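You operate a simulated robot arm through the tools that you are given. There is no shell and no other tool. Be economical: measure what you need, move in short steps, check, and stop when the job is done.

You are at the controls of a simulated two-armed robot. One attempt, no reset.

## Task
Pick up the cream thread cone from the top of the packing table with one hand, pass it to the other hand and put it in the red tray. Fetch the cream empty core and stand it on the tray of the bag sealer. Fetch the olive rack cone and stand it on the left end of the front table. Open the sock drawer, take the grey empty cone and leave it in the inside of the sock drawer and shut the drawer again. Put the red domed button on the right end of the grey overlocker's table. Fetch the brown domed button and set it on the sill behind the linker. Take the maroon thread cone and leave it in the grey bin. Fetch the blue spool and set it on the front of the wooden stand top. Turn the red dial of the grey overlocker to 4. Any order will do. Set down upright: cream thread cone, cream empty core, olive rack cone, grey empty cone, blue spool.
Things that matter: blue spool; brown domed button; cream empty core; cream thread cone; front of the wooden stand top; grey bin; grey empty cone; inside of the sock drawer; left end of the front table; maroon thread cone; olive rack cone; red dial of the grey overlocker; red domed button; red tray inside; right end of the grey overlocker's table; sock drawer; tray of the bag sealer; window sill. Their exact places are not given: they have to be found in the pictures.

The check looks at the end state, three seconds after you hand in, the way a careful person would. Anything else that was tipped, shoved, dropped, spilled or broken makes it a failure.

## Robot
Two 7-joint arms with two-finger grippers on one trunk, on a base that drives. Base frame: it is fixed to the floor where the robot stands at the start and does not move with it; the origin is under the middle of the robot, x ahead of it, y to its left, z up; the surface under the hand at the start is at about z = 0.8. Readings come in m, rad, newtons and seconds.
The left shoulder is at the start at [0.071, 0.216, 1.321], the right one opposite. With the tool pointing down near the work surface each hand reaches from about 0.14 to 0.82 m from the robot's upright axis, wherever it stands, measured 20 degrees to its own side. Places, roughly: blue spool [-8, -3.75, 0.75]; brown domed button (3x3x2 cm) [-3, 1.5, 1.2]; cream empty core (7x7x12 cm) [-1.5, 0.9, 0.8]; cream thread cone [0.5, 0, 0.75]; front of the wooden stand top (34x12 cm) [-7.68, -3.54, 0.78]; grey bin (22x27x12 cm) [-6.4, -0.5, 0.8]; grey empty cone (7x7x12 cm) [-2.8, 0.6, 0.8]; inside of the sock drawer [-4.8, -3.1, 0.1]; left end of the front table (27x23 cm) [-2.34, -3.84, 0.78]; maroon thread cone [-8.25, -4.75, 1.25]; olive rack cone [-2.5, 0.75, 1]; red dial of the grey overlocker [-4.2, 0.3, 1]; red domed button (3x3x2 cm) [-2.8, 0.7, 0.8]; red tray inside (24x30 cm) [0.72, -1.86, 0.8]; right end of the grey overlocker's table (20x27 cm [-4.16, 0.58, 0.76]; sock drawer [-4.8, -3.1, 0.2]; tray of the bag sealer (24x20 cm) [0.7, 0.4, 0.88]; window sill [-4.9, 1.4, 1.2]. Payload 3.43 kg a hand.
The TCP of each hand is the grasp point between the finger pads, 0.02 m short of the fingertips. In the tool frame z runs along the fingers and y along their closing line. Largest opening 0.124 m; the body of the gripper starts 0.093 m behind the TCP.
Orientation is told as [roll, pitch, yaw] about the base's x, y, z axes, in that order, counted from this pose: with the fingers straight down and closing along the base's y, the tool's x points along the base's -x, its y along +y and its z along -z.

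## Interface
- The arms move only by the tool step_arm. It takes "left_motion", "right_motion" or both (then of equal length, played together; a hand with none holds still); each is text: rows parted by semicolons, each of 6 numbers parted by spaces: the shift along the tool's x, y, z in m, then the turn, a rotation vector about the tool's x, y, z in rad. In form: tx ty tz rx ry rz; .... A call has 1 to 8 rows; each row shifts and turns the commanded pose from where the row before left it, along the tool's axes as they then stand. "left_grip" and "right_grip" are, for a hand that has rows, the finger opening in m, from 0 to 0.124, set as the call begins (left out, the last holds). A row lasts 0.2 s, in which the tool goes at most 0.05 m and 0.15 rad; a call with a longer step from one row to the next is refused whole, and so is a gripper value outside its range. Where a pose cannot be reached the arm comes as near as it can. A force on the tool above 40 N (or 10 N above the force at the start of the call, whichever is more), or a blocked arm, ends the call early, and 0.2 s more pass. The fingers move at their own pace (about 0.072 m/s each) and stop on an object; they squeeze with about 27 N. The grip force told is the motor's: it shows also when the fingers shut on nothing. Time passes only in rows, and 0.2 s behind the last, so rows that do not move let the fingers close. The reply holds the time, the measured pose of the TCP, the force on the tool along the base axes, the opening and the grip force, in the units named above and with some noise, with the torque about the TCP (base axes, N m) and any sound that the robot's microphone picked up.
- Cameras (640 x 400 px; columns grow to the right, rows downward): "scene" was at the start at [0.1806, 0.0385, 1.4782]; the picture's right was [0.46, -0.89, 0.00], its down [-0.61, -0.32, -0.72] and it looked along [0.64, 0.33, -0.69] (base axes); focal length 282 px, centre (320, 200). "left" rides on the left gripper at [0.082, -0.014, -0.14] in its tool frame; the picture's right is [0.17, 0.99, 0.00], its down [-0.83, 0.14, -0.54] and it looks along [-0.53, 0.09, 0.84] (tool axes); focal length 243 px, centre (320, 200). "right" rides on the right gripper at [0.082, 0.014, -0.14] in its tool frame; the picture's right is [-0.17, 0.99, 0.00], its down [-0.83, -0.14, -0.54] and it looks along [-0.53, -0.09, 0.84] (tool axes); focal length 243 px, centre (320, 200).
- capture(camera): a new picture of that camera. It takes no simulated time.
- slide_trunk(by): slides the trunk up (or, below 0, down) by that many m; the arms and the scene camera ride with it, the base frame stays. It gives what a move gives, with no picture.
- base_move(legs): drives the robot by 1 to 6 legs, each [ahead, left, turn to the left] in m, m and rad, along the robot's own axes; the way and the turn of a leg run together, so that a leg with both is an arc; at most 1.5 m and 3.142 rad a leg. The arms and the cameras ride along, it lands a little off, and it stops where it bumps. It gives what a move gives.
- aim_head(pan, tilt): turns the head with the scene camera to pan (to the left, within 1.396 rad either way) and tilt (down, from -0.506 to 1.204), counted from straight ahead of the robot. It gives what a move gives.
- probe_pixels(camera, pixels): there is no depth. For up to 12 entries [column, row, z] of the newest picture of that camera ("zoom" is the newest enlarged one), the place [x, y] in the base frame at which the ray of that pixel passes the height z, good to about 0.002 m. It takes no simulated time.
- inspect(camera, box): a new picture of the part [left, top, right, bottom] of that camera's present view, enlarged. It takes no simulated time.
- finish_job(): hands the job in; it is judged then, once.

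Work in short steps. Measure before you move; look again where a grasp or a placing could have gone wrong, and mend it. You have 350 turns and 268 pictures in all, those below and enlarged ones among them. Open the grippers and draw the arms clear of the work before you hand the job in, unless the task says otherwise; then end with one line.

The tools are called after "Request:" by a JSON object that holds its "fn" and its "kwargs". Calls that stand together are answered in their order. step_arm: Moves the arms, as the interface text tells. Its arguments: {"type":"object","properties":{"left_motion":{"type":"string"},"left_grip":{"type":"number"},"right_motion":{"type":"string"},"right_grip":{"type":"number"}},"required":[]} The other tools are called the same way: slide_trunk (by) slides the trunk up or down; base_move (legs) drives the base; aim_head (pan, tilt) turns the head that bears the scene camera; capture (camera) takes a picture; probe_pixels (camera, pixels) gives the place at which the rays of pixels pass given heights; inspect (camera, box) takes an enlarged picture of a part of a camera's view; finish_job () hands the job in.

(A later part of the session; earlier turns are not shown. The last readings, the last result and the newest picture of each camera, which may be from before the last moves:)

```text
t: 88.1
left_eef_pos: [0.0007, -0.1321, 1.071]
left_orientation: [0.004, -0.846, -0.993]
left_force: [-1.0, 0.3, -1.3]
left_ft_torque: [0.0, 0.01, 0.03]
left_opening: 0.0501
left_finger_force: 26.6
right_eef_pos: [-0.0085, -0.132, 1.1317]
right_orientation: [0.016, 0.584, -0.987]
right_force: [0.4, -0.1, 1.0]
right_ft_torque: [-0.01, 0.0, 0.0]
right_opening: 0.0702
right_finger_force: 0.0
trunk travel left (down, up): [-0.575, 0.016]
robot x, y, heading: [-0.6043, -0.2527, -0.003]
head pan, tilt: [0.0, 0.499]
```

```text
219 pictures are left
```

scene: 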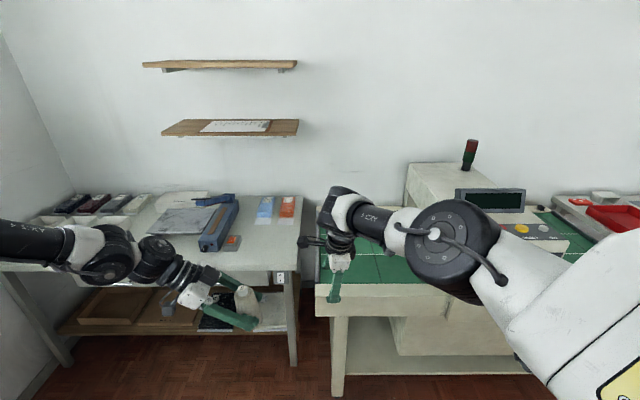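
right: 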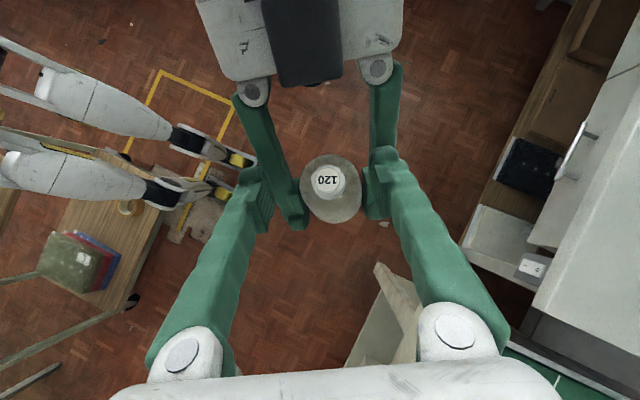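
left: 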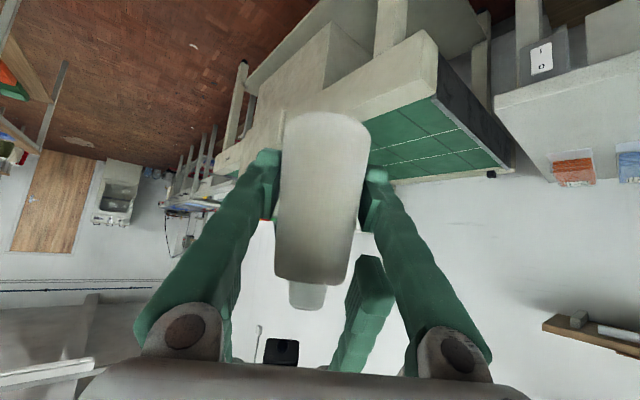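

In the right view the nub (327,182) is almost exactly at the TCP (320,192). I close the right gripper on it.

Request:
{"fn": "step_arm", "kwargs": {"right_motion": "0.004 0.004 0.003 0 0 0; 0 0 0 0 0 0; 0 0 0 0 0 0; 0 0 0 0 0 0; 0 0 0 0 0 0", "right_grip": 0.005}}

Request:
{"fn": "capture", "kwargs": {"camera": "right"}}

Request:
{"fn": "capture", "kwargs": {"camera": "left"}}

```text
t: 89.3
left_eef_pos: [-0.0004, -0.1327, 1.0694]
left_orientation: [0.004, -0.845, -0.991]
left_force: [-19.4, 2.4, 4.8]
left_ft_torque: [0.11, -0.49, 0.09]
left_opening: 0.0501
left_finger_force: 27.2
right_eef_pos: [-0.0066, -0.125, 1.1316]
right_orientation: [0.021, 0.585, -0.984]
right_force: [19.9, -1.2, -4.5]
right_ft_torque: [-0.17, -0.69, 0.05]
right_opening: 0.0428
right_finger_force: 27.0
trunk travel left (down, up): [-0.575, 0.016]
robot x, y, heading: [-0.5984, -0.2519, -0.004]
head pan, tilt: [0.0, 0.499]
```

```text
218 pictures are left
```

right: 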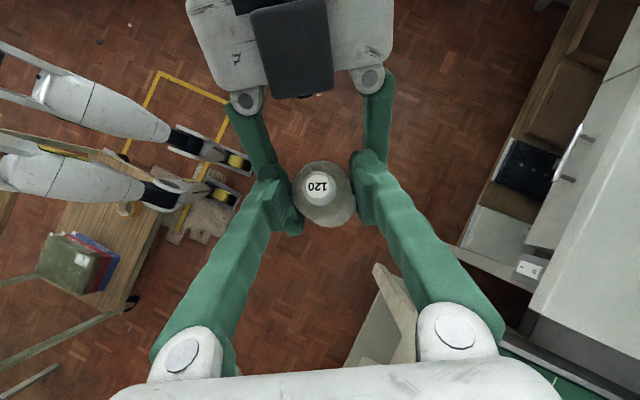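

```text
217 pictures are left
```

left: 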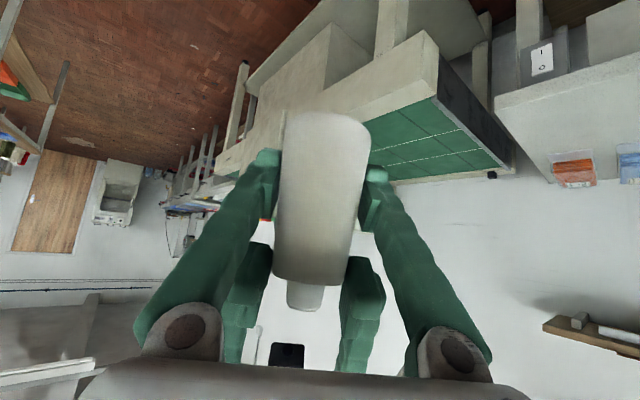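

Right grips only the cone's shoulder with its tips (0.043) and with side load. I reopen, centre by +3 mm, go 12 mm deeper and close again.

Request:
{"fn": "step_arm", "kwargs": {"right_motion": "0 0 0 0 0 0; 0 0.003 0 0 0 0; 0 0 0.006 0 0 0; 0 0 0.006 0 0 0; 0 0 0 0 0 0", "right_grip": 0.062}}

Request:
{"fn": "step_arm", "kwargs": {"right_motion": "0 0 0 0 0 0; 0 0 0 0 0 0; 0 0 0 0 0 0", "right_grip": 0.01}}

Request:
{"fn": "capture", "kwargs": {"camera": "left"}}

Request:
{"fn": "capture", "kwargs": {"camera": "right"}}

```text
t: 90.5
left_eef_pos: [0.0001, -0.1288, 1.0664]
left_orientation: [0.004, -0.837, -0.99]
left_force: [0.5, 9.8, -26.5]
left_ft_torque: [-0.57, -1.25, -0.54]
left_opening: 0.0498
left_finger_force: 27.3
right_eef_pos: [-0.0089, -0.1176, 1.123]
right_orientation: [0.02, 0.585, -0.983]
right_force: [-0.8, -9.5, 25.4]
right_ft_torque: [-0.23, 1.12, 0.47]
right_opening: 0.0653
right_finger_force: 2.8
trunk travel left (down, up): [-0.575, 0.016]
robot x, y, heading: [-0.5971, -0.2572, -0.0]
head pan, tilt: [0.0, 0.499]
```

```text
t: 91.3
left_eef_pos: [-0.001, -0.1288, 1.0674]
left_orientation: [0.006, -0.838, -0.992]
left_force: [-4.8, 19.4, -17.1]
left_ft_torque: [-0.32, -0.49, -0.05]
left_opening: 0.0494
left_finger_force: 27.1
right_eef_pos: [-0.0092, -0.1197, 1.1211]
right_orientation: [0.018, 0.583, -0.988]
right_force: [4.3, -19.4, 17.4]
right_ft_torque: [-0.86, 0.13, -0.06]
right_opening: 0.0446
right_finger_force: 26.8
trunk travel left (down, up): [-0.575, 0.016]
robot x, y, heading: [-0.5966, -0.2535, -0.004]
head pan, tilt: [0.0, 0.499]
```

```text
216 pictures are left
```

left: 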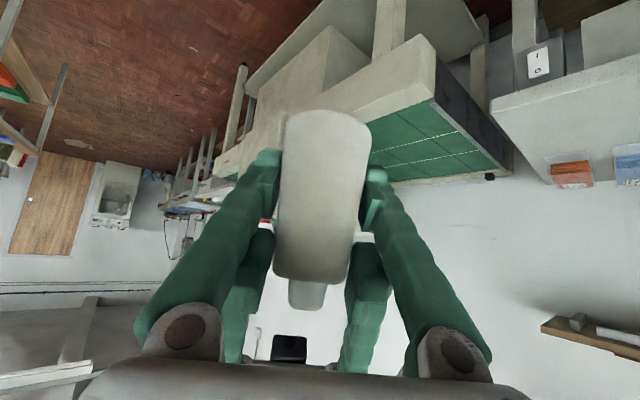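

```text
215 pictures are left
```

right: 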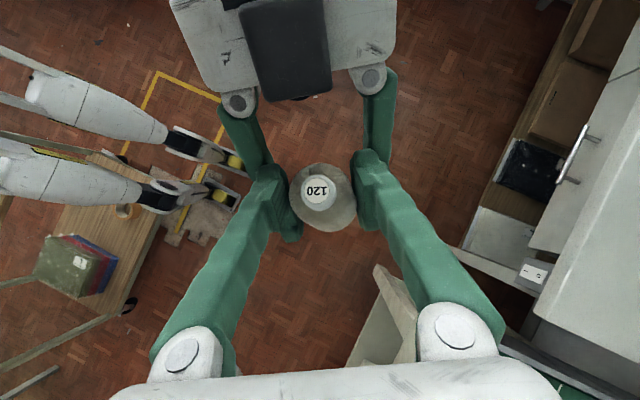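

Right holds firmly at 0.045 now. I open the left hand and back it straight out along its fingers.

Request:
{"fn": "step_arm", "kwargs": {"left_motion": "0 0 0 0 0 0; 0 0 0 0 0 0; 0 0 0 0 0 0", "left_grip": 0.12}}

Request:
{"fn": "capture", "kwargs": {"camera": "left"}}

```text
t: 92.1
left_eef_pos: [0.0004, -0.132, 1.0714]
left_orientation: [0.005, -0.847, -0.994]
left_force: [-0.1, -0.8, -0.4]
left_ft_torque: [-0.02, 0.01, -0.02]
left_opening: 0.12
left_finger_force: 0.0
right_eef_pos: [-0.0108, -0.1174, 1.1205]
right_orientation: [0.018, 0.586, -0.984]
right_force: [0.7, 0.3, -0.5]
right_ft_torque: [0.0, 0.04, -0.01]
right_opening: 0.0443
right_finger_force: 26.7
trunk travel left (down, up): [-0.575, 0.016]
robot x, y, heading: [-0.5982, -0.2548, -0.0]
head pan, tilt: [0.0, 0.499]
```

```text
214 pictures are left
```

left: 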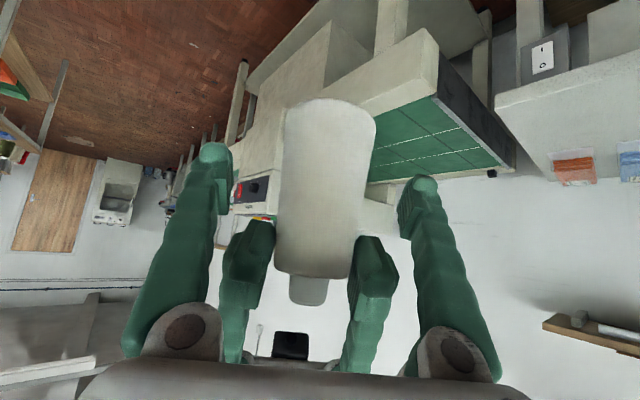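

The pass succeeded. I withdraw the left hand.

Request:
{"fn": "step_arm", "kwargs": {"left_motion": "0 0 -0.03 0 0 0; 0 0 -0.04 0 0 0; 0 0 -0.04 0 0 0; 0 0 -0.04 0 0 0; 0 0.02 -0.04 0 0.1 0; 0 0 0 0 0.13 0; 0 0 0 0 0.13 0; 0 0 0 0 0.13 0"}}

Request:
{"fn": "aim_head", "kwargs": {"pan": -0.6, "tilt": 0.45}}

Request:
{"fn": "capture", "kwargs": {"camera": "scene"}}

```text
t: 93.9
left_eef_pos: [-0.0622, -0.0022, 1.1956]
left_orientation: [0.006, -0.354, -0.987]
left_force: [-0.2, -0.5, -0.4]
left_ft_torque: [0.04, 0.0, -0.01]
left_opening: 0.1199
left_finger_force: 0.0
right_eef_pos: [-0.0103, -0.1189, 1.1218]
right_orientation: [0.021, 0.586, -0.987]
right_force: [0.1, -0.6, 0.2]
right_ft_torque: [0.03, 0.01, 0.01]
right_opening: 0.0441
right_finger_force: 27.4
trunk travel left (down, up): [-0.575, 0.016]
robot x, y, heading: [-0.5985, -0.2535, -0.009]
head pan, tilt: [0.0, 0.499]
```

```text
t: 94.9
left_eef_pos: [-0.0614, -0.0023, 1.1955]
left_orientation: [0.003, -0.359, -0.99]
left_force: [-0.2, -0.3, 0.3]
left_ft_torque: [0.0, 0.02, 0.02]
left_opening: 0.1199
left_finger_force: 0.1
right_eef_pos: [-0.0098, -0.1166, 1.1217]
right_orientation: [0.017, 0.587, -0.983]
right_force: [-0.3, -0.6, -0.2]
right_ft_torque: [0.02, -0.01, 0.03]
right_opening: 0.0441
right_finger_force: 27.0
trunk travel left (down, up): [-0.575, 0.016]
robot x, y, heading: [-0.5992, -0.2559, -0.004]
head pan, tilt: [-0.6, 0.45]
```

```text
213 pictures are left
```

scene: 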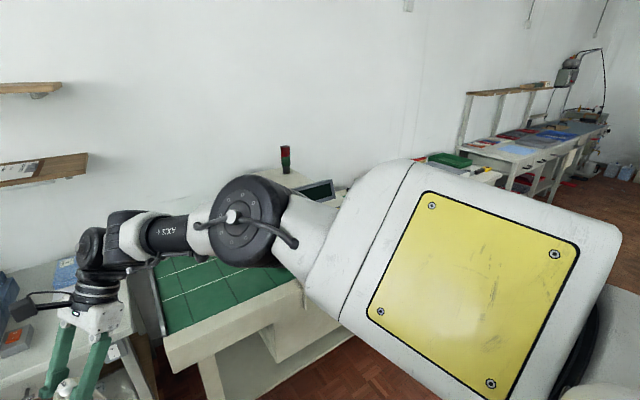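

I need to know what stands to the right of the robot; I probe the wooden table edges and the white feet seen in the last right-hand picture.

Request:
{"fn": "probe_pixels", "kwargs": {"camera": "right", "pixels": [[130, 285, 0.7], [130, 285, 0.4], [80, 175, 0.7], [240, 160, 0.05], [225, 190, 0.05], [60, 60, 0.3], [160, 60, 0.0], [235, 95, 0.0], [55, 260, 0.75]]}}

Request:
{"fn": "aim_head", "kwargs": {"pan": -1.35, "tilt": 0.6}}

Request:
{"fn": "capture", "kwargs": {"camera": "scene"}}

```text
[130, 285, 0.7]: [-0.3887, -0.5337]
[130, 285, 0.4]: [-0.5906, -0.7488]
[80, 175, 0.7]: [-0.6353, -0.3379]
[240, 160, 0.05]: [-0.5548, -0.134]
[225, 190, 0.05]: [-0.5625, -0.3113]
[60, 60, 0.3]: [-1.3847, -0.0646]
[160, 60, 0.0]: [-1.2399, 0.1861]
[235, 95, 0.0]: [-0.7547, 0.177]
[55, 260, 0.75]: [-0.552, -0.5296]
```

```text
t: 96.0
left_eef_pos: [-0.0608, -0.0012, 1.1966]
left_orientation: [0.003, -0.359, -0.991]
left_force: [-0.1, 0.3, -0.5]
left_ft_torque: [0.03, -0.04, -0.01]
left_opening: 0.1197
left_finger_force: 0.0
right_eef_pos: [-0.0095, -0.1182, 1.121]
right_orientation: [0.019, 0.586, -0.985]
right_force: [0.2, -0.5, -0.6]
right_ft_torque: [0.0, -0.01, 0.0]
right_opening: 0.044
right_finger_force: 26.9
trunk travel left (down, up): [-0.575, 0.016]
robot x, y, heading: [-0.5994, -0.253, -0.004]
head pan, tilt: [-1.349, 0.6]
```

```text
212 pictures are left
```

scene: 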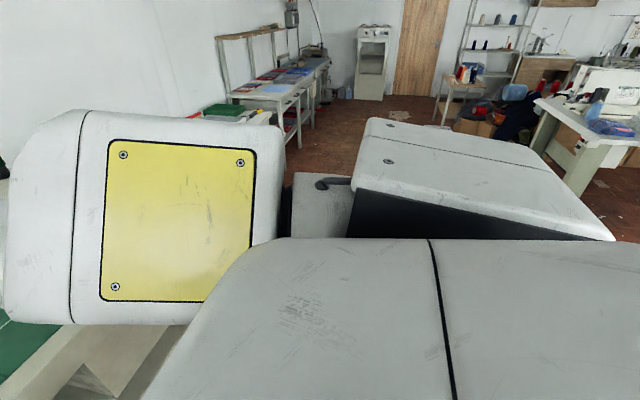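

I turn the robot right to face -y so the head can see the way toward the tray (hands are above everything nearby).

Request:
{"fn": "base_move", "kwargs": {"legs": [[0, 0, -1.4]]}}

Request:
{"fn": "aim_head", "kwargs": {"pan": 0.0, "tilt": 0.45}}

Request:
{"fn": "capture", "kwargs": {"camera": "scene"}}

```text
t: 101.1
left_eef_pos: [-0.2499, -0.7349, 1.1964]
left_orientation: [0.004, -0.358, -2.378]
left_force: [0.2, 0.5, -0.5]
left_ft_torque: [0.04, 0.0, -0.05]
left_opening: 0.12
left_finger_force: 0.0
right_eef_pos: [-0.356, -0.807, 1.1219]
right_orientation: [0.017, 0.586, -2.373]
right_force: [0.2, -0.3, -0.1]
right_ft_torque: [-0.02, 0.04, 0.02]
right_opening: 0.0436
right_finger_force: 27.3
trunk travel left (down, up): [-0.575, 0.016]
robot x, y, heading: [-0.5997, -0.2547, -1.388]
head pan, tilt: [-1.349, 0.6]
```

```text
t: 102.6
left_eef_pos: [-0.2507, -0.7345, 1.1969]
left_orientation: [0.003, -0.356, -2.378]
left_force: [0.2, -0.3, -0.4]
left_ft_torque: [-0.01, -0.01, 0.02]
left_opening: 0.1198
left_finger_force: 0.0
right_eef_pos: [-0.3558, -0.8073, 1.1218]
right_orientation: [0.017, 0.587, -2.372]
right_force: [-0.2, 0.1, -0.3]
right_ft_torque: [0.01, -0.04, 0.02]
right_opening: 0.0434
right_finger_force: 26.6
trunk travel left (down, up): [-0.575, 0.016]
robot x, y, heading: [-0.599, -0.2561, -1.391]
head pan, tilt: [0.0, 0.45]
```

```text
211 pictures are left
```

scene: 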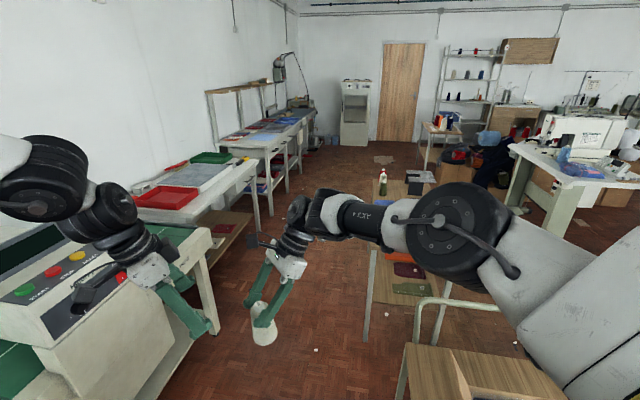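

Request:
{"fn": "probe_pixels", "kwargs": {"camera": "scene", "pixels": [[366, 340, 0.0], [388, 310, 0.0], [270, 215, 0.0], [135, 205, 0.8], [185, 208, 0.8], [200, 188, 0.8], [155, 186, 0.8], [260, 163, 0.75], [405, 350, 0.7], [390, 245, 0.7], [378, 180, 0.7], [224, 333, 0.0]]}}

Request:
{"fn": "inspect", "kwargs": {"camera": "scene", "box": [100, 120, 320, 260]}}

```text
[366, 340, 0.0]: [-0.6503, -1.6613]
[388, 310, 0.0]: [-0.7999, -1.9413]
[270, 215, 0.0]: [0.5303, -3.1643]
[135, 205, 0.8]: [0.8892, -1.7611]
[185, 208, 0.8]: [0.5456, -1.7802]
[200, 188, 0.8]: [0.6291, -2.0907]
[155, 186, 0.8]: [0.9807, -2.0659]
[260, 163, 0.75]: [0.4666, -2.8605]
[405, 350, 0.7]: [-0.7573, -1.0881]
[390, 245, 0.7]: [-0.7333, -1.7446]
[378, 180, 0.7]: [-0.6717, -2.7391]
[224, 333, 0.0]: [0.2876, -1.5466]
```

```text
2.86 times, centred on (210, 190) of scene
```

zoom: 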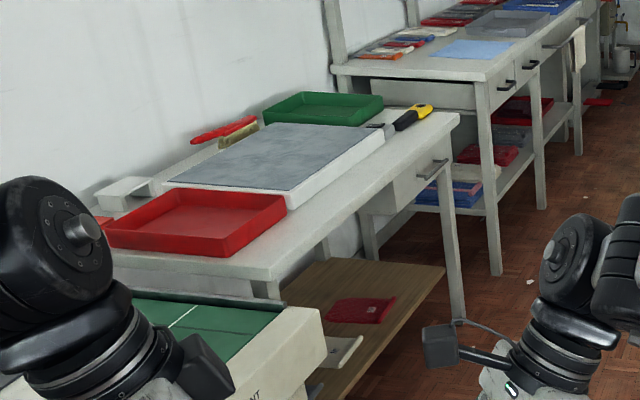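

The corridor between the conveyor/tables (x≥0.34) and the wooden cart (x≤-0.65) is about 1 m wide. I turn to face -y and drive along x≈-0.2 to y≈-2.0.

Request:
{"fn": "base_move", "kwargs": {"legs": [[0, 0, -0.18], [0, 0.41, 0], [1.2, 0, 0]]}}

Request:
{"fn": "capture", "kwargs": {"camera": "scene"}}

```text
t: 116.5
left_eef_pos: [0.0894, -1.966, 1.1965]
left_orientation: [0.005, -0.357, -2.54]
left_force: [0.4, 0.0, 0.6]
left_ft_torque: [0.02, -0.02, -0.03]
left_opening: 0.1199
left_finger_force: 0.0
right_eef_pos: [-0.0263, -2.0198, 1.1217]
right_orientation: [0.019, 0.583, -2.534]
right_force: [-0.3, -0.7, -0.1]
right_ft_torque: [0.04, -0.05, -0.01]
right_opening: 0.0417
right_finger_force: 26.8
trunk travel left (down, up): [-0.575, 0.016]
robot x, y, heading: [-0.1723, -1.4356, -1.554]
head pan, tilt: [0.0, 0.45]
```

```text
209 pictures are left
```

scene: 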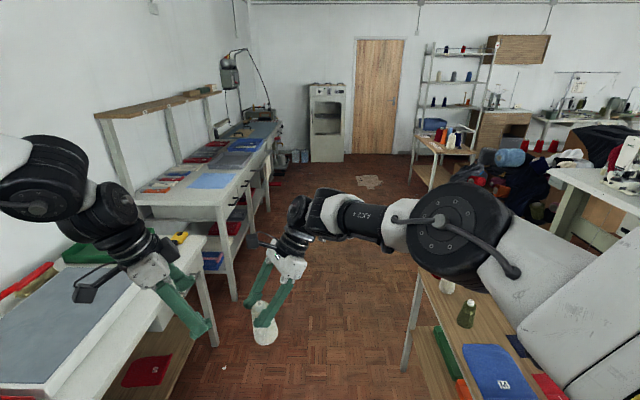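

Request:
{"fn": "base_move", "kwargs": {"legs": [[0.5, 0, 0], [0, 0, 1.554]]}}

Request:
{"fn": "aim_head", "kwargs": {"pan": 0.0, "tilt": 0.85}}

Request:
{"fn": "capture", "kwargs": {"camera": "scene"}}

Request:
{"fn": "capture", "kwargs": {"camera": "right"}}

```text
t: 125.2
left_eef_pos: [0.3723, -1.6985, 1.1968]
left_orientation: [0.003, -0.356, -1.015]
left_force: [0.0, 0.1, -1.1]
left_ft_torque: [0.02, 0.02, -0.02]
left_opening: 0.1201
left_finger_force: 0.2
right_eef_pos: [0.4203, -1.8178, 1.1222]
right_orientation: [0.018, 0.588, -1.01]
right_force: [-0.4, 0.9, 0.5]
right_ft_torque: [-0.01, 0.02, 0.0]
right_opening: 0.0412
right_finger_force: 27.5
trunk travel left (down, up): [-0.575, 0.016]
robot x, y, heading: [-0.1702, -1.9392, -0.028]
head pan, tilt: [0.0, 0.45]
```

```text
t: 126.1
left_eef_pos: [0.3716, -1.6992, 1.1961]
left_orientation: [0.001, -0.357, -1.015]
left_force: [-0.4, -0.2, 0.3]
left_ft_torque: [-0.02, -0.01, 0.01]
left_opening: 0.1199
left_finger_force: 0.0
right_eef_pos: [0.4186, -1.8167, 1.1209]
right_orientation: [0.018, 0.587, -1.009]
right_force: [-0.5, -0.2, 0.2]
right_ft_torque: [0.01, 0.02, 0.0]
right_opening: 0.0403
right_finger_force: 26.6
trunk travel left (down, up): [-0.575, 0.016]
robot x, y, heading: [-0.1677, -1.9391, -0.03]
head pan, tilt: [0.0, 0.85]
```

```text
208 pictures are left
```

scene: 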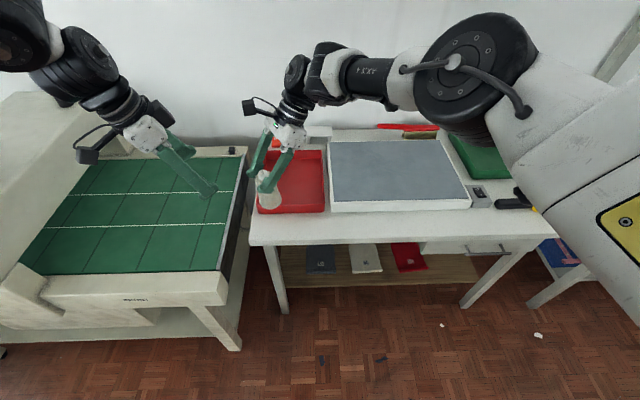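

```text
207 pictures are left
```

right: 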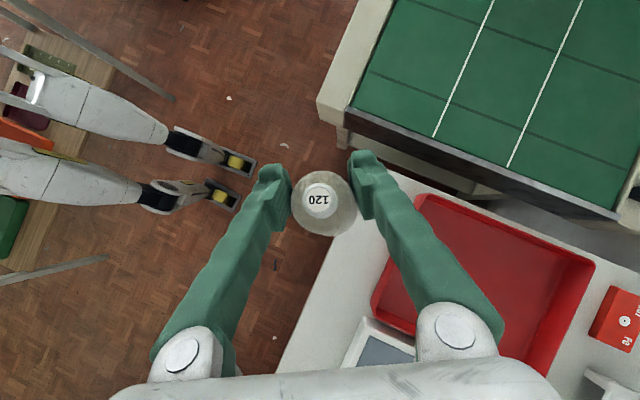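

Request:
{"fn": "probe_pixels", "kwargs": {"camera": "scene", "pixels": [[260, 212, 0.8], [325, 211, 0.8], [260, 150, 0.83], [322, 152, 0.83], [305, 190, 0.81], [251, 243, 0.8], [240, 150, 0.85]]}}

Request:
{"fn": "probe_pixels", "kwargs": {"camera": "right", "pixels": [[420, 193, 0.83], [595, 262, 0.83], [535, 372, 0.83], [372, 303, 0.83], [320, 230, 0.8]]}}

```text
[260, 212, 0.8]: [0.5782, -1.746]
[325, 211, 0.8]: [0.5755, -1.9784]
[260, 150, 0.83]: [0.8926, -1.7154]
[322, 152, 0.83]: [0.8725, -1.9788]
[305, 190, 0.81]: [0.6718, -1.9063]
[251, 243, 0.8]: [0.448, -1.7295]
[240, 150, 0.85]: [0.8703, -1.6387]
```

```text
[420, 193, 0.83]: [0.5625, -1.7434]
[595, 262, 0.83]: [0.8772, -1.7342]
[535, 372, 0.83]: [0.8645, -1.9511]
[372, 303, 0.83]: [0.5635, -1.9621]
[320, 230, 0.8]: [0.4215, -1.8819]
```

The tray interior centre is about (0.72,-1.855). I drive 0.16 m forward and slightly right.

Request:
{"fn": "base_move", "kwargs": {"legs": [[0.16, -0.03, 0.03]]}}

```text
t: 127.7
left_eef_pos: [0.522, -1.7129, 1.1976]
left_orientation: [0.005, -0.359, -0.982]
left_force: [-0.3, 0.5, 0.0]
left_ft_torque: [-0.03, -0.03, 0.01]
left_opening: 0.1198
left_finger_force: 0.1
right_eef_pos: [0.5751, -1.8285, 1.1219]
right_orientation: [0.023, 0.585, -0.976]
right_force: [0.1, -0.4, -0.7]
right_ft_torque: [-0.04, -0.02, 0.01]
right_opening: 0.0406
right_finger_force: 27.6
trunk travel left (down, up): [-0.575, 0.016]
robot x, y, heading: [-0.0114, -1.9744, -0.003]
head pan, tilt: [0.0, 0.85]
```

Request:
{"fn": "step_arm", "kwargs": {"right_motion": "-0.0172 0.0207 -0.0114 0 0 0; -0.0172 0.0207 -0.0114 0 0 0; -0.0172 0.0207 -0.0114 0 0 0; -0.0172 0.0207 -0.0114 0 0 0; -0.0166 0 0.025 0 0 0; -0.0166 0 0.025 0 0 0; 0 0 0 0 0 0"}}

Request:
{"fn": "capture", "kwargs": {"camera": "scene"}}

Request:
{"fn": "capture", "kwargs": {"camera": "right"}}

```text
t: 129.3
left_eef_pos: [0.5251, -1.7139, 1.1953]
left_orientation: [0.003, -0.357, -0.983]
left_force: [0.7, 0.1, 0.6]
left_ft_torque: [-0.02, 0.02, 0.01]
left_opening: 0.1199
left_finger_force: 0.1
right_eef_pos: [0.5961, -1.8425, 1.0776]
right_orientation: [0.02, 0.587, -0.975]
right_force: [-1.1, -0.3, -0.3]
right_ft_torque: [0.03, 0.0, 0.02]
right_opening: 0.0406
right_finger_force: 26.5
right hand out of reach, approached as far as the arm can: row 1, 2, 3, 4, 5, 6
trunk travel left (down, up): [-0.575, 0.016]
robot x, y, heading: [-0.0079, -1.9696, -0.002]
head pan, tilt: [0.0, 0.85]
```

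```text
206 pictures are left
```

scene: 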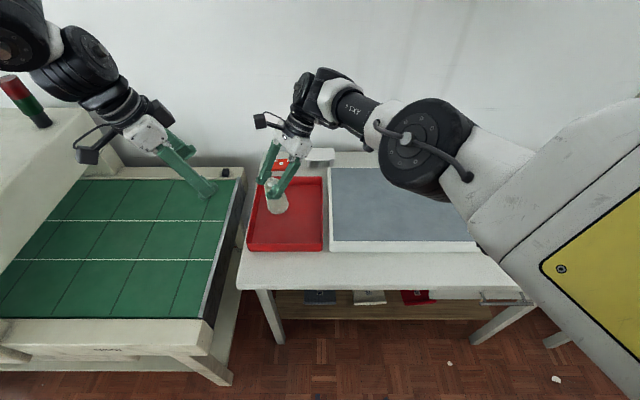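

```text
205 pictures are left
```

right: 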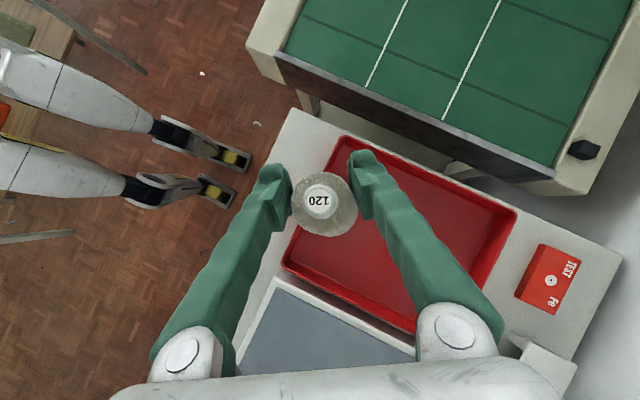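

Forward reach is limited, but the robot's feet reach only ~0.1 m ahead of its axis, so I can drive 0.1 m closer to the table.

Request:
{"fn": "base_move", "kwargs": {"legs": [[0.1, -0.01, 0]]}}

Request:
{"fn": "step_arm", "kwargs": {"right_motion": "-0.0166 0 0.025 0 0 0; -0.0166 0 0.025 0 0 0; -0.0166 0 0.025 0 0 0; 0 0 0 0 0 0"}}

Request:
{"fn": "capture", "kwargs": {"camera": "right"}}

```text
t: 130.6
left_eef_pos: [0.6215, -1.7224, 1.1975]
left_orientation: [0.005, -0.357, -0.982]
left_force: [0.1, -0.2, 0.1]
left_ft_torque: [0.01, -0.01, 0.03]
left_opening: 0.1199
left_finger_force: 0.0
right_eef_pos: [0.6914, -1.8506, 1.0788]
right_orientation: [0.021, 0.585, -0.972]
right_force: [-0.4, -1.0, -1.2]
right_ft_torque: [0.0, -0.03, -0.01]
right_opening: 0.0403
right_finger_force: 26.8
trunk travel left (down, up): [-0.575, 0.016]
robot x, y, heading: [0.0909, -1.9789, 0.005]
head pan, tilt: [0.0, 0.85]
```

```text
t: 131.6
left_eef_pos: [0.6221, -1.7232, 1.1967]
left_orientation: [0.005, -0.359, -0.981]
left_force: [0.0, 0.6, 1.1]
left_ft_torque: [-0.03, -0.01, 0.0]
left_opening: 0.1199
left_finger_force: 0.0
right_eef_pos: [0.6734, -1.8588, 1.0016]
right_orientation: [0.019, 0.587, -0.975]
right_force: [-0.1, 0.7, -0.7]
right_ft_torque: [-0.01, 0.01, 0.01]
right_opening: 0.04
right_finger_force: 27.2
right hand out of reach, approached as far as the arm can: row 1, 2, 3
trunk travel left (down, up): [-0.575, 0.016]
robot x, y, heading: [0.0904, -1.9789, 0.003]
head pan, tilt: [0.0, 0.85]
```

```text
204 pictures are left
```

right: 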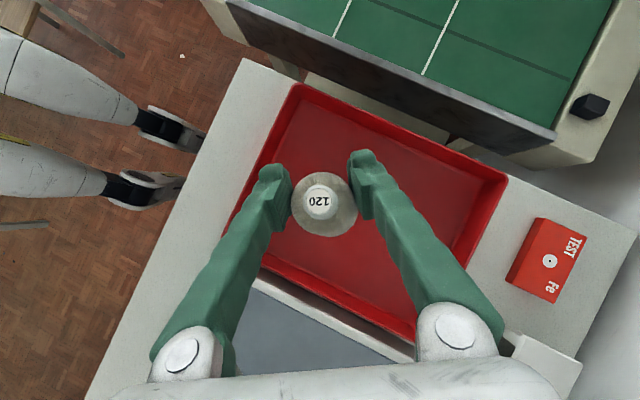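

Request:
{"fn": "step_arm", "kwargs": {"right_motion": "-0.0166 0 0.025 0 0 0; -0.0166 0 0.025 0 0 0; 0 0 0 0 0 0"}}

Request:
{"fn": "inspect", "kwargs": {"camera": "scene", "box": [220, 130, 360, 290]}}

```text
t: 132.4
left_eef_pos: [0.6222, -1.7223, 1.1957]
left_orientation: [0.005, -0.358, -0.981]
left_force: [0.7, 0.9, 0.6]
left_ft_torque: [0.02, -0.01, 0.03]
left_opening: 0.1201
left_finger_force: 0.1
right_eef_pos: [0.6545, -1.8567, 0.96]
right_orientation: [0.019, 0.584, -0.977]
right_force: [0.0, -0.8, -1.6]
right_ft_torque: [-0.01, -0.03, 0.01]
right_opening: 0.04
right_finger_force: 26.9
right hand out of reach, approached as far as the arm can: row 1, 2
trunk travel left (down, up): [-0.575, 0.016]
robot x, y, heading: [0.091, -1.9774, 0.002]
head pan, tilt: [0.0, 0.85]
```

```text
2.50 times, centred on (290, 210) of scene
```

zoom: 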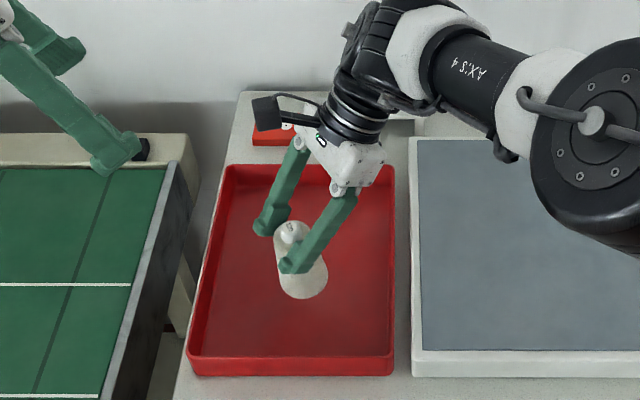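

Request:
{"fn": "step_arm", "kwargs": {"right_motion": "-0.0166 0 0.025 0 0 0; -0.0166 0 0.025 0 0 0; 0 0 0 0 0 0"}}

Request:
{"fn": "inspect", "kwargs": {"camera": "scene", "box": [220, 130, 360, 290]}}

```text
t: 133.2
left_eef_pos: [0.623, -1.7241, 1.1969]
left_orientation: [0.003, -0.357, -0.981]
left_force: [0.2, -1.1, -0.9]
left_ft_torque: [-0.01, -0.03, 0.02]
left_opening: 0.12
left_finger_force: 0.1
right_eef_pos: [0.654, -1.8682, 0.9266]
right_orientation: [0.035, 0.585, -0.999]
right_force: [-0.1, 0.6, -1.6]
right_ft_torque: [-0.01, -0.01, -0.02]
right_opening: 0.0398
right_finger_force: 27.1
right hand out of reach, approached as far as the arm can: row 1, 2
trunk travel left (down, up): [-0.575, 0.016]
robot x, y, heading: [0.0878, -1.9779, 0.005]
head pan, tilt: [0.0, 0.85]
```

```text
2.50 times, centred on (290, 210) of scene
```

zoom: 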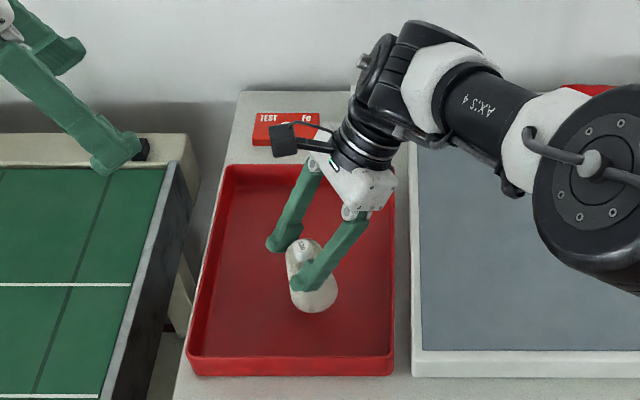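

Request:
{"fn": "step_arm", "kwargs": {"right_motion": "-0.011 0 0.017 0 0 0; -0.011 0 0.017 0 0 0; 0 0 0 0 0 0"}}

Request:
{"fn": "capture", "kwargs": {"camera": "right"}}

```text
t: 134.2
left_eef_pos: [0.6232, -1.723, 1.1969]
left_orientation: [0.005, -0.357, -0.98]
left_force: [-1.1, 0.0, 0.1]
left_ft_torque: [-0.03, 0.03, -0.01]
left_opening: 0.12
left_finger_force: 0.0
right_eef_pos: [0.6652, -1.9003, 0.9027]
right_orientation: [0.042, 0.577, -1.048]
right_force: [-0.8, 0.1, -1.2]
right_ft_torque: [-0.03, 0.02, 0.0]
right_opening: 0.0389
right_finger_force: 26.9
right hand out of reach, approached as far as the arm can: row 1, 2
trunk travel left (down, up): [-0.575, 0.016]
robot x, y, heading: [0.0903, -1.9789, 0.0]
head pan, tilt: [0.0, 0.85]
stopped in row 3 (right hand): the arm was blocked; the commanded pose is now the measured one
```

```text
201 pictures are left
```

right: 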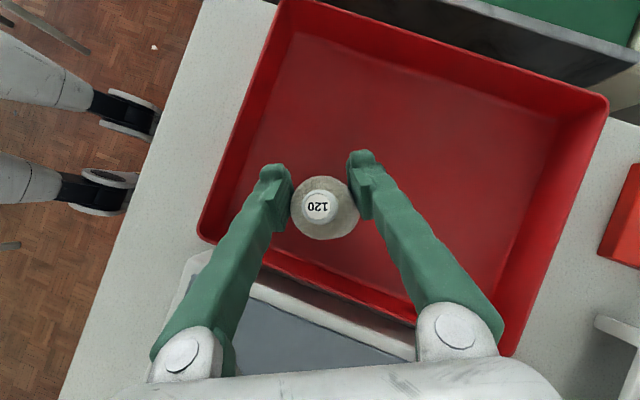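

Request:
{"fn": "inspect", "kwargs": {"camera": "scene", "box": [260, 180, 350, 260]}}

```text
5.00 times, centred on (305, 220) of scene
```

zoom: 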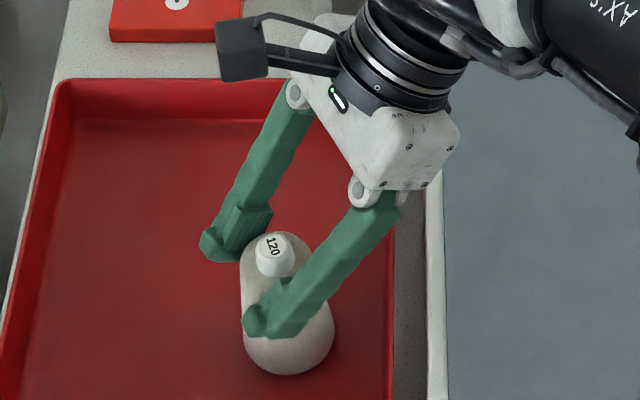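

Request:
{"fn": "probe_pixels", "kwargs": {"camera": "zoom", "pixels": [[272, 245, 0.9], [272, 245, 0.92], [288, 375, 0.8], [288, 375, 0.82], [288, 375, 0.84], [330, 330, 0.82]]}}

```text
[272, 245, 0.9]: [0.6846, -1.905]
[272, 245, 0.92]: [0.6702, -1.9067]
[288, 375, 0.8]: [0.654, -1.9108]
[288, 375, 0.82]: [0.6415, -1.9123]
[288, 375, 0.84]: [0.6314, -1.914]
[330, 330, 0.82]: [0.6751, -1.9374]
```

The cone bottom is within ~5 mm of the tray floor, upright. One more small step down, then release.

Request:
{"fn": "step_arm", "kwargs": {"right_motion": "-0.0045 0 0.0067 0 0 0; 0 0 0 0 0 0"}}

```text
t: 134.8
left_eef_pos: [0.6226, -1.7235, 1.1974]
left_orientation: [0.005, -0.357, -0.983]
left_force: [0.3, 0.4, 0.1]
left_ft_torque: [0.01, 0.0, 0.01]
left_opening: 0.1198
left_finger_force: 0.1
right_eef_pos: [0.6645, -1.8949, 0.9004]
right_orientation: [0.051, 0.577, -1.038]
right_force: [5.8, 2.1, 15.8]
right_ft_torque: [0.07, -0.39, 0.01]
right_opening: 0.0388
right_finger_force: 26.6
trunk travel left (down, up): [-0.575, 0.016]
robot x, y, heading: [0.0917, -1.9783, -0.001]
head pan, tilt: [0.0, 0.85]
```

Contact with the floor (16 N up). I release and retreat along the fingers.

Request:
{"fn": "step_arm", "kwargs": {"right_motion": "0 0 0 0 0 0; 0 0 0 0 0 0; 0 0 0 0 0 0", "right_grip": 0.08}}

Request:
{"fn": "step_arm", "kwargs": {"right_motion": "0 0 -0.03 0 0 0; 0 0 -0.04 0 0 0; 0 0 -0.04 0 0 0; 0 0 -0.04 0 0 0; 0.01 0 -0.04 0 0 0"}}

Request:
{"fn": "capture", "kwargs": {"camera": "scene"}}

```text
t: 135.6
left_eef_pos: [0.623, -1.7237, 1.1961]
left_orientation: [0.003, -0.356, -0.983]
left_force: [-0.1, 0.3, 0.1]
left_ft_torque: [0.03, 0.0, 0.0]
left_opening: 0.12
left_finger_force: 0.1
right_eef_pos: [0.6617, -1.898, 0.8942]
right_orientation: [0.041, 0.578, -1.044]
right_force: [-0.4, 0.3, 0.7]
right_ft_torque: [0.02, 0.0, -0.01]
right_opening: 0.0799
right_finger_force: 0.1
trunk travel left (down, up): [-0.575, 0.016]
robot x, y, heading: [0.0867, -1.9839, 0.003]
head pan, tilt: [0.0, 0.85]
```

```text
t: 136.8
left_eef_pos: [0.621, -1.7248, 1.1972]
left_orientation: [0.006, -0.359, -0.982]
left_force: [-0.4, 0.1, 0.6]
left_ft_torque: [-0.02, 0.0, 0.01]
left_opening: 0.12
left_finger_force: 0.0
right_eef_pos: [0.7011, -1.9796, 1.0594]
right_orientation: [0.041, 0.581, -1.038]
right_force: [-0.4, 0.1, 0.3]
right_ft_torque: [0.03, -0.05, 0.01]
right_opening: 0.08
right_finger_force: 0.0
trunk travel left (down, up): [-0.575, 0.016]
robot x, y, heading: [0.0882, -1.9815, 0.0]
head pan, tilt: [0.0, 0.85]
```

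```text
199 pictures are left
```

scene: 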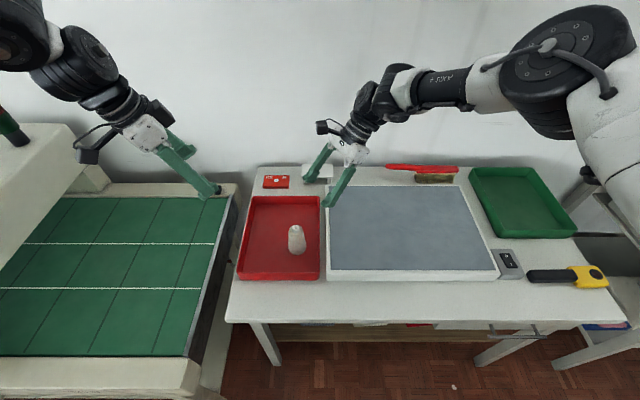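

The cream thread cone stands upright in the red tray. I back out, level both hands, and turn to face +y.

Request:
{"fn": "base_move", "kwargs": {"legs": [[-0.3, 0, 0], [0, 0, 1.57]]}}

Request:
{"fn": "step_arm", "kwargs": {"left_motion": "0 0 0 0 0.09 0; 0 0 0 0 0.09 0; 0 0 0 0 0.09 0; 0 0 0 0 0.09 0; 0 0 0 0 0 0", "right_motion": "0 0 0 0.04 -0.145 0; 0 0 0 0 -0.145 0; 0 0 0 0 -0.145 0; 0 0 0 0 -0.145 0; 0 0 0 0 0 0"}}

Request:
{"fn": "aim_head", "kwargs": {"pan": 0.3, "tilt": 0.3}}

Request:
{"fn": "capture", "kwargs": {"camera": "scene"}}

```text
t: 144.5
left_eef_pos: [-0.474, -1.4498, 1.1972]
left_orientation: [0.006, -0.357, 0.596]
left_force: [0.2, 0.4, -0.6]
left_ft_torque: [-0.03, 0.03, 0.02]
left_opening: 0.1197
left_finger_force: 0.2
right_eef_pos: [-0.2182, -1.3693, 1.0589]
right_orientation: [0.04, 0.582, 0.54]
right_force: [-0.2, -0.2, 0.1]
right_ft_torque: [0.01, -0.02, 0.01]
right_opening: 0.08
right_finger_force: 0.0
trunk travel left (down, up): [-0.575, 0.016]
robot x, y, heading: [-0.2135, -1.9814, 1.578]
head pan, tilt: [0.0, 0.85]
```

```text
t: 145.7
left_eef_pos: [-0.4831, -1.46, 1.1962]
left_orientation: [0.006, -0.002, 0.598]
left_force: [-0.6, -0.2, 0.3]
left_ft_torque: [0.01, 0.03, -0.01]
left_opening: 0.1199
left_finger_force: 0.1
left hand out of reach, approached as far as the arm can: row 4
right_eef_pos: [-0.2186, -1.3702, 1.0602]
right_orientation: [0.002, -0.002, 0.536]
right_force: [-0.7, 0.1, 0.2]
right_ft_torque: [-0.01, 0.04, 0.02]
right_opening: 0.08
right_finger_force: 0.1
trunk travel left (down, up): [-0.575, 0.016]
robot x, y, heading: [-0.2166, -1.9806, 1.579]
head pan, tilt: [0.0, 0.85]
```

```text
t: 146.6
left_eef_pos: [-0.4846, -1.458, 1.1937]
left_orientation: [0.004, -0.003, 0.599]
left_force: [0.1, 0.1, 1.0]
left_ft_torque: [0.0, -0.03, 0.01]
left_opening: 0.1199
left_finger_force: 0.1
right_eef_pos: [-0.2185, -1.3692, 1.0589]
right_orientation: [-0.004, 0.001, 0.536]
right_force: [0.2, -0.7, 0.4]
right_ft_torque: [-0.01, -0.01, 0.01]
right_opening: 0.08
right_finger_force: 0.1
trunk travel left (down, up): [-0.575, 0.016]
robot x, y, heading: [-0.2139, -1.9819, 1.583]
head pan, tilt: [0.3, 0.3]
```

```text
198 pictures are left
```

scene: 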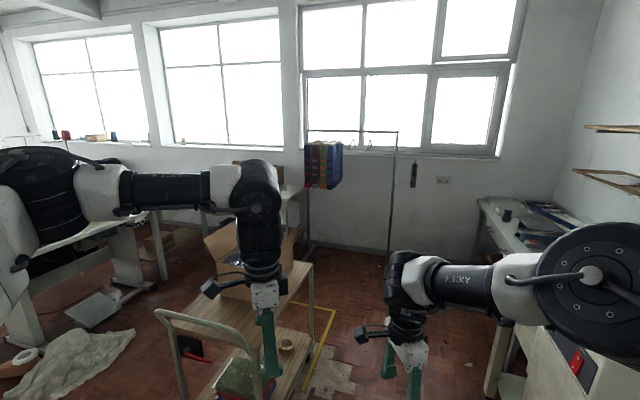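

I drive forward along the corridor to y≈-0.4 and look toward -x.

Request:
{"fn": "base_move", "kwargs": {"legs": [[1.5, 0, 0], [0.1, 0, 0.9]]}}

Request:
{"fn": "aim_head", "kwargs": {"pan": 0.2, "tilt": 0.35}}

Request:
{"fn": "capture", "kwargs": {"camera": "scene"}}

```text
t: 159.2
left_eef_pos: [-0.8343, -0.2494, 1.1947]
left_orientation: [0.003, -0.003, 1.494]
left_force: [-0.3, 0.1, -0.3]
left_ft_torque: [0.02, -0.02, 0.02]
left_opening: 0.1198
left_finger_force: 0.1
right_eef_pos: [-0.7386, 0.0152, 1.0593]
right_orientation: [-0.001, 0.0, 1.433]
right_force: [-0.1, 0.5, 0.2]
right_ft_torque: [0.0, -0.01, 0.0]
right_opening: 0.08
right_finger_force: 0.0
trunk travel left (down, up): [-0.575, 0.016]
robot x, y, heading: [-0.2599, -0.3627, 2.478]
head pan, tilt: [0.3, 0.3]
```

```text
t: 159.9
left_eef_pos: [-0.8343, -0.2499, 1.1941]
left_orientation: [0.004, -0.004, 1.494]
left_force: [0.0, 0.1, -0.4]
left_ft_torque: [0.03, 0.02, 0.03]
left_opening: 0.1201
left_finger_force: 0.1
right_eef_pos: [-0.7386, 0.0138, 1.059]
right_orientation: [0.0, 0.0, 1.432]
right_force: [0.9, -0.4, 0.9]
right_ft_torque: [0.0, 0.0, -0.02]
right_opening: 0.0799
right_finger_force: 0.0
trunk travel left (down, up): [-0.575, 0.016]
robot x, y, heading: [-0.2557, -0.3633, 2.476]
head pan, tilt: [0.201, 0.351]
```

```text
197 pictures are left
```

scene: 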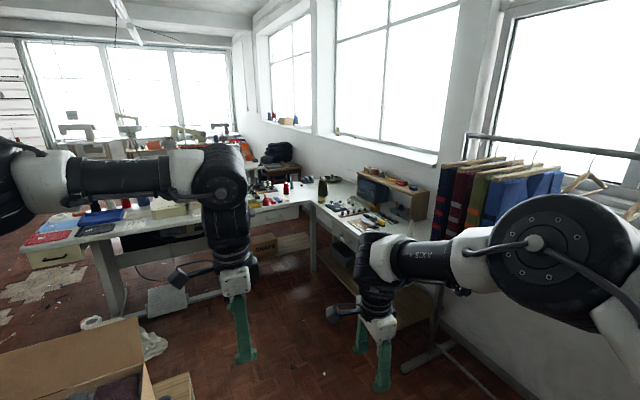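

Request:
{"fn": "inspect", "kwargs": {"camera": "scene", "box": [230, 140, 450, 280]}}

Request:
{"fn": "inspect", "kwargs": {"camera": "scene", "box": [20, 100, 260, 260]}}

```text
2.86 times, centred on (340, 210) of scene
```

zoom: 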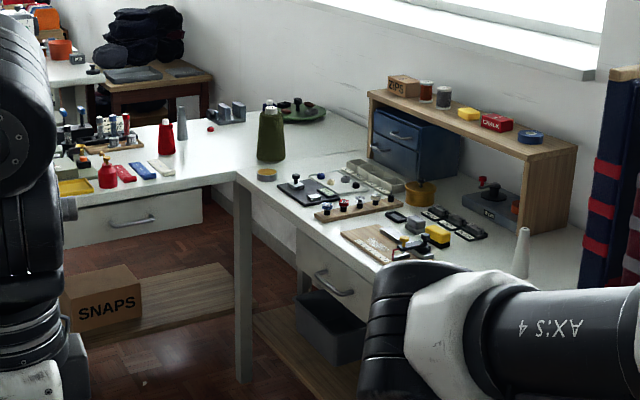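

```text
2.50 times, centred on (140, 180) of scene
```

zoom: 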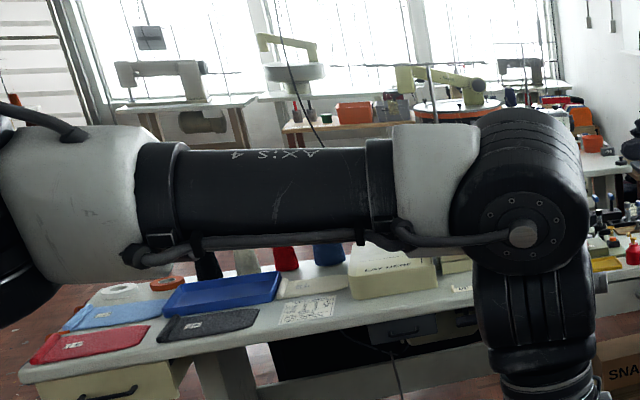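

I see the cream empty core (~(411,230)), olive cone (~(322,190)), grey empty cone (~(291,185)) and the red button (~(302,185)) on an L-shaped bench. I measure them.

Request:
{"fn": "probe_pixels", "kwargs": {"camera": "scene", "pixels": [[410, 236, 0.77], [410.7, 222, 0.88], [312, 201, 0.77], [302, 185, 0.77], [291.3, 188.3, 0.77], [322.5, 196, 0.77], [323, 176, 0.95], [303, 225, 0.75], [380, 233, 0.77], [437, 174, 1.2], [340, 135, 1.2]]}}

```text
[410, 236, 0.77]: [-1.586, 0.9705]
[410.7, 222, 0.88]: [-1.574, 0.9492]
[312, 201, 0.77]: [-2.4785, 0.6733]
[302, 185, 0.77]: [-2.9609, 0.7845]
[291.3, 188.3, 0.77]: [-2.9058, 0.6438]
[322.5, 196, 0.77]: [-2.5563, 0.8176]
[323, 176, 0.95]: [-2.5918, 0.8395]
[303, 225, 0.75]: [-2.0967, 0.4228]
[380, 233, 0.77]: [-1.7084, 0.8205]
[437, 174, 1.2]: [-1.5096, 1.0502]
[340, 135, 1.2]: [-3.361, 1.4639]
```

Request:
{"fn": "probe_pixels", "kwargs": {"camera": "scene", "pixels": [[405, 372, 0.0], [440, 345, 0.0], [145, 330, 0.9], [190, 380, 0.75], [150, 395, 0.4], [366, 234, 0.77], [500, 398, 0.0]]}}

Request:
{"fn": "slide_trunk", "kwargs": {"by": -0.1}}

```text
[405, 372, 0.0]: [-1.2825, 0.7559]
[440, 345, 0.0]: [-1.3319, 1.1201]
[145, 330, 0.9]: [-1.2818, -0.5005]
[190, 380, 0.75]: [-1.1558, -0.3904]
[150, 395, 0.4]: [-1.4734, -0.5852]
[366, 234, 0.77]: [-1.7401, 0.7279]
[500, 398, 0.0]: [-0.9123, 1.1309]
```

```text
t: 161.2
left_eef_pos: [-0.833, -0.2501, 1.0953]
left_orientation: [0.005, -0.004, 1.495]
left_force: [-0.8, 0.8, -0.3]
left_ft_torque: [0.02, 0.02, 0.01]
left_opening: 0.12
left_finger_force: 0.0
right_eef_pos: [-0.7133, 0.0587, 0.935]
right_orientation: [-0.043, -0.059, 1.392]
right_force: [-0.4, 0.7, -0.1]
right_ft_torque: [0.03, -0.02, 0.05]
right_opening: 0.0801
right_finger_force: 0.1
trunk travel left (down, up): [-0.475, 0.116]
robot x, y, heading: [-0.2585, -0.3621, 2.474]
head pan, tilt: [0.201, 0.351]
```

Way is clear between the cart box (y≲-0.4) and the rack foot (y≳0.75). I turn to face +y, and strafe left to x≈-1.72.

Request:
{"fn": "base_move", "kwargs": {"legs": [[0, 0, -0.9], [0.4, 0, 0], [0, 1.45, 0]]}}

Request:
{"fn": "aim_head", "kwargs": {"pan": 0.0, "tilt": 0.6}}

Request:
{"fn": "capture", "kwargs": {"camera": "scene"}}

Request:
{"fn": "capture", "kwargs": {"camera": "right"}}

```text
t: 186.5
left_eef_pos: [-1.9816, 0.5673, 1.094]
left_orientation: [0.003, -0.003, 0.594]
left_force: [1.0, 0.3, 0.8]
left_ft_torque: [-0.01, -0.03, -0.04]
left_opening: 0.1199
left_finger_force: 0.0
right_eef_pos: [-1.6885, 0.6654, 0.952]
right_orientation: [-0.014, -0.002, 0.485]
right_force: [-0.3, -0.2, 0.4]
right_ft_torque: [-0.04, 0.0, -0.01]
right_opening: 0.08
right_finger_force: 0.1
trunk travel left (down, up): [-0.475, 0.116]
robot x, y, heading: [-1.7104, 0.047, 1.575]
head pan, tilt: [0.201, 0.351]
```

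```text
t: 187.3
left_eef_pos: [-1.9817, 0.5669, 1.0941]
left_orientation: [0.004, -0.003, 0.595]
left_force: [0.4, -0.8, -0.2]
left_ft_torque: [-0.07, -0.02, 0.01]
left_opening: 0.1198
left_finger_force: 0.0
right_eef_pos: [-1.6829, 0.6661, 0.9501]
right_orientation: [-0.017, 0.0, 0.478]
right_force: [0.5, -0.1, 0.1]
right_ft_torque: [0.0, 0.0, 0.02]
right_opening: 0.0798
right_finger_force: 0.1
trunk travel left (down, up): [-0.475, 0.116]
robot x, y, heading: [-1.7138, 0.0416, 1.575]
head pan, tilt: [0.0, 0.6]
```

```text
194 pictures are left
```

scene: 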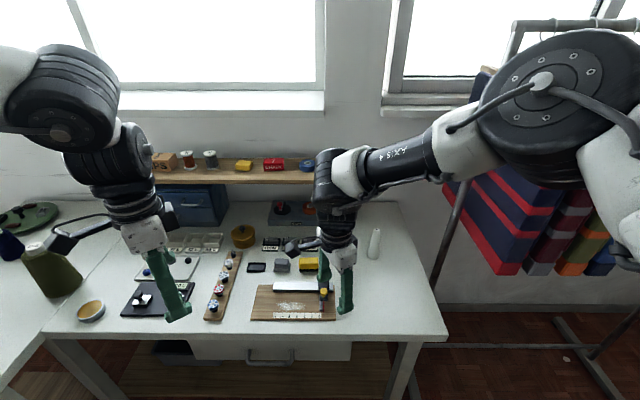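

```text
193 pictures are left
```

right: 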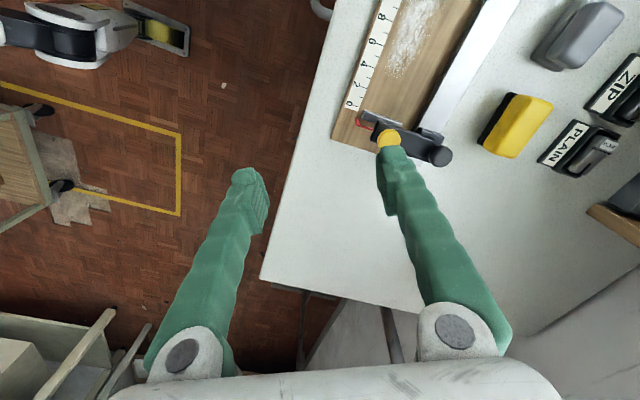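

Request:
{"fn": "probe_pixels", "kwargs": {"camera": "scene", "pixels": [[374, 258, 0.78], [376, 229, 0.9], [447, 338, 0.78], [328, 298, 0.85], [310, 264, 0.81]]}}

Request:
{"fn": "inspect", "kwargs": {"camera": "scene", "box": [290, 200, 450, 300]}}

```text
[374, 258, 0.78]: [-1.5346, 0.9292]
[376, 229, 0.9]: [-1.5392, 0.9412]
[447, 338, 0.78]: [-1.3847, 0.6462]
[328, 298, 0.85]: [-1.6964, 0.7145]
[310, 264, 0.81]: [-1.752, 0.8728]
```

```text
4.00 times, centred on (370, 250) of scene
```

zoom: 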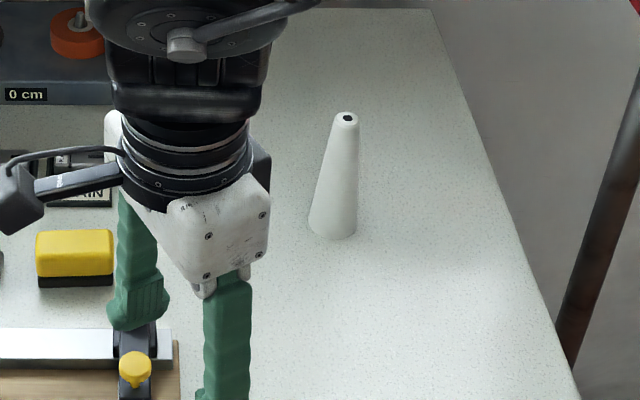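

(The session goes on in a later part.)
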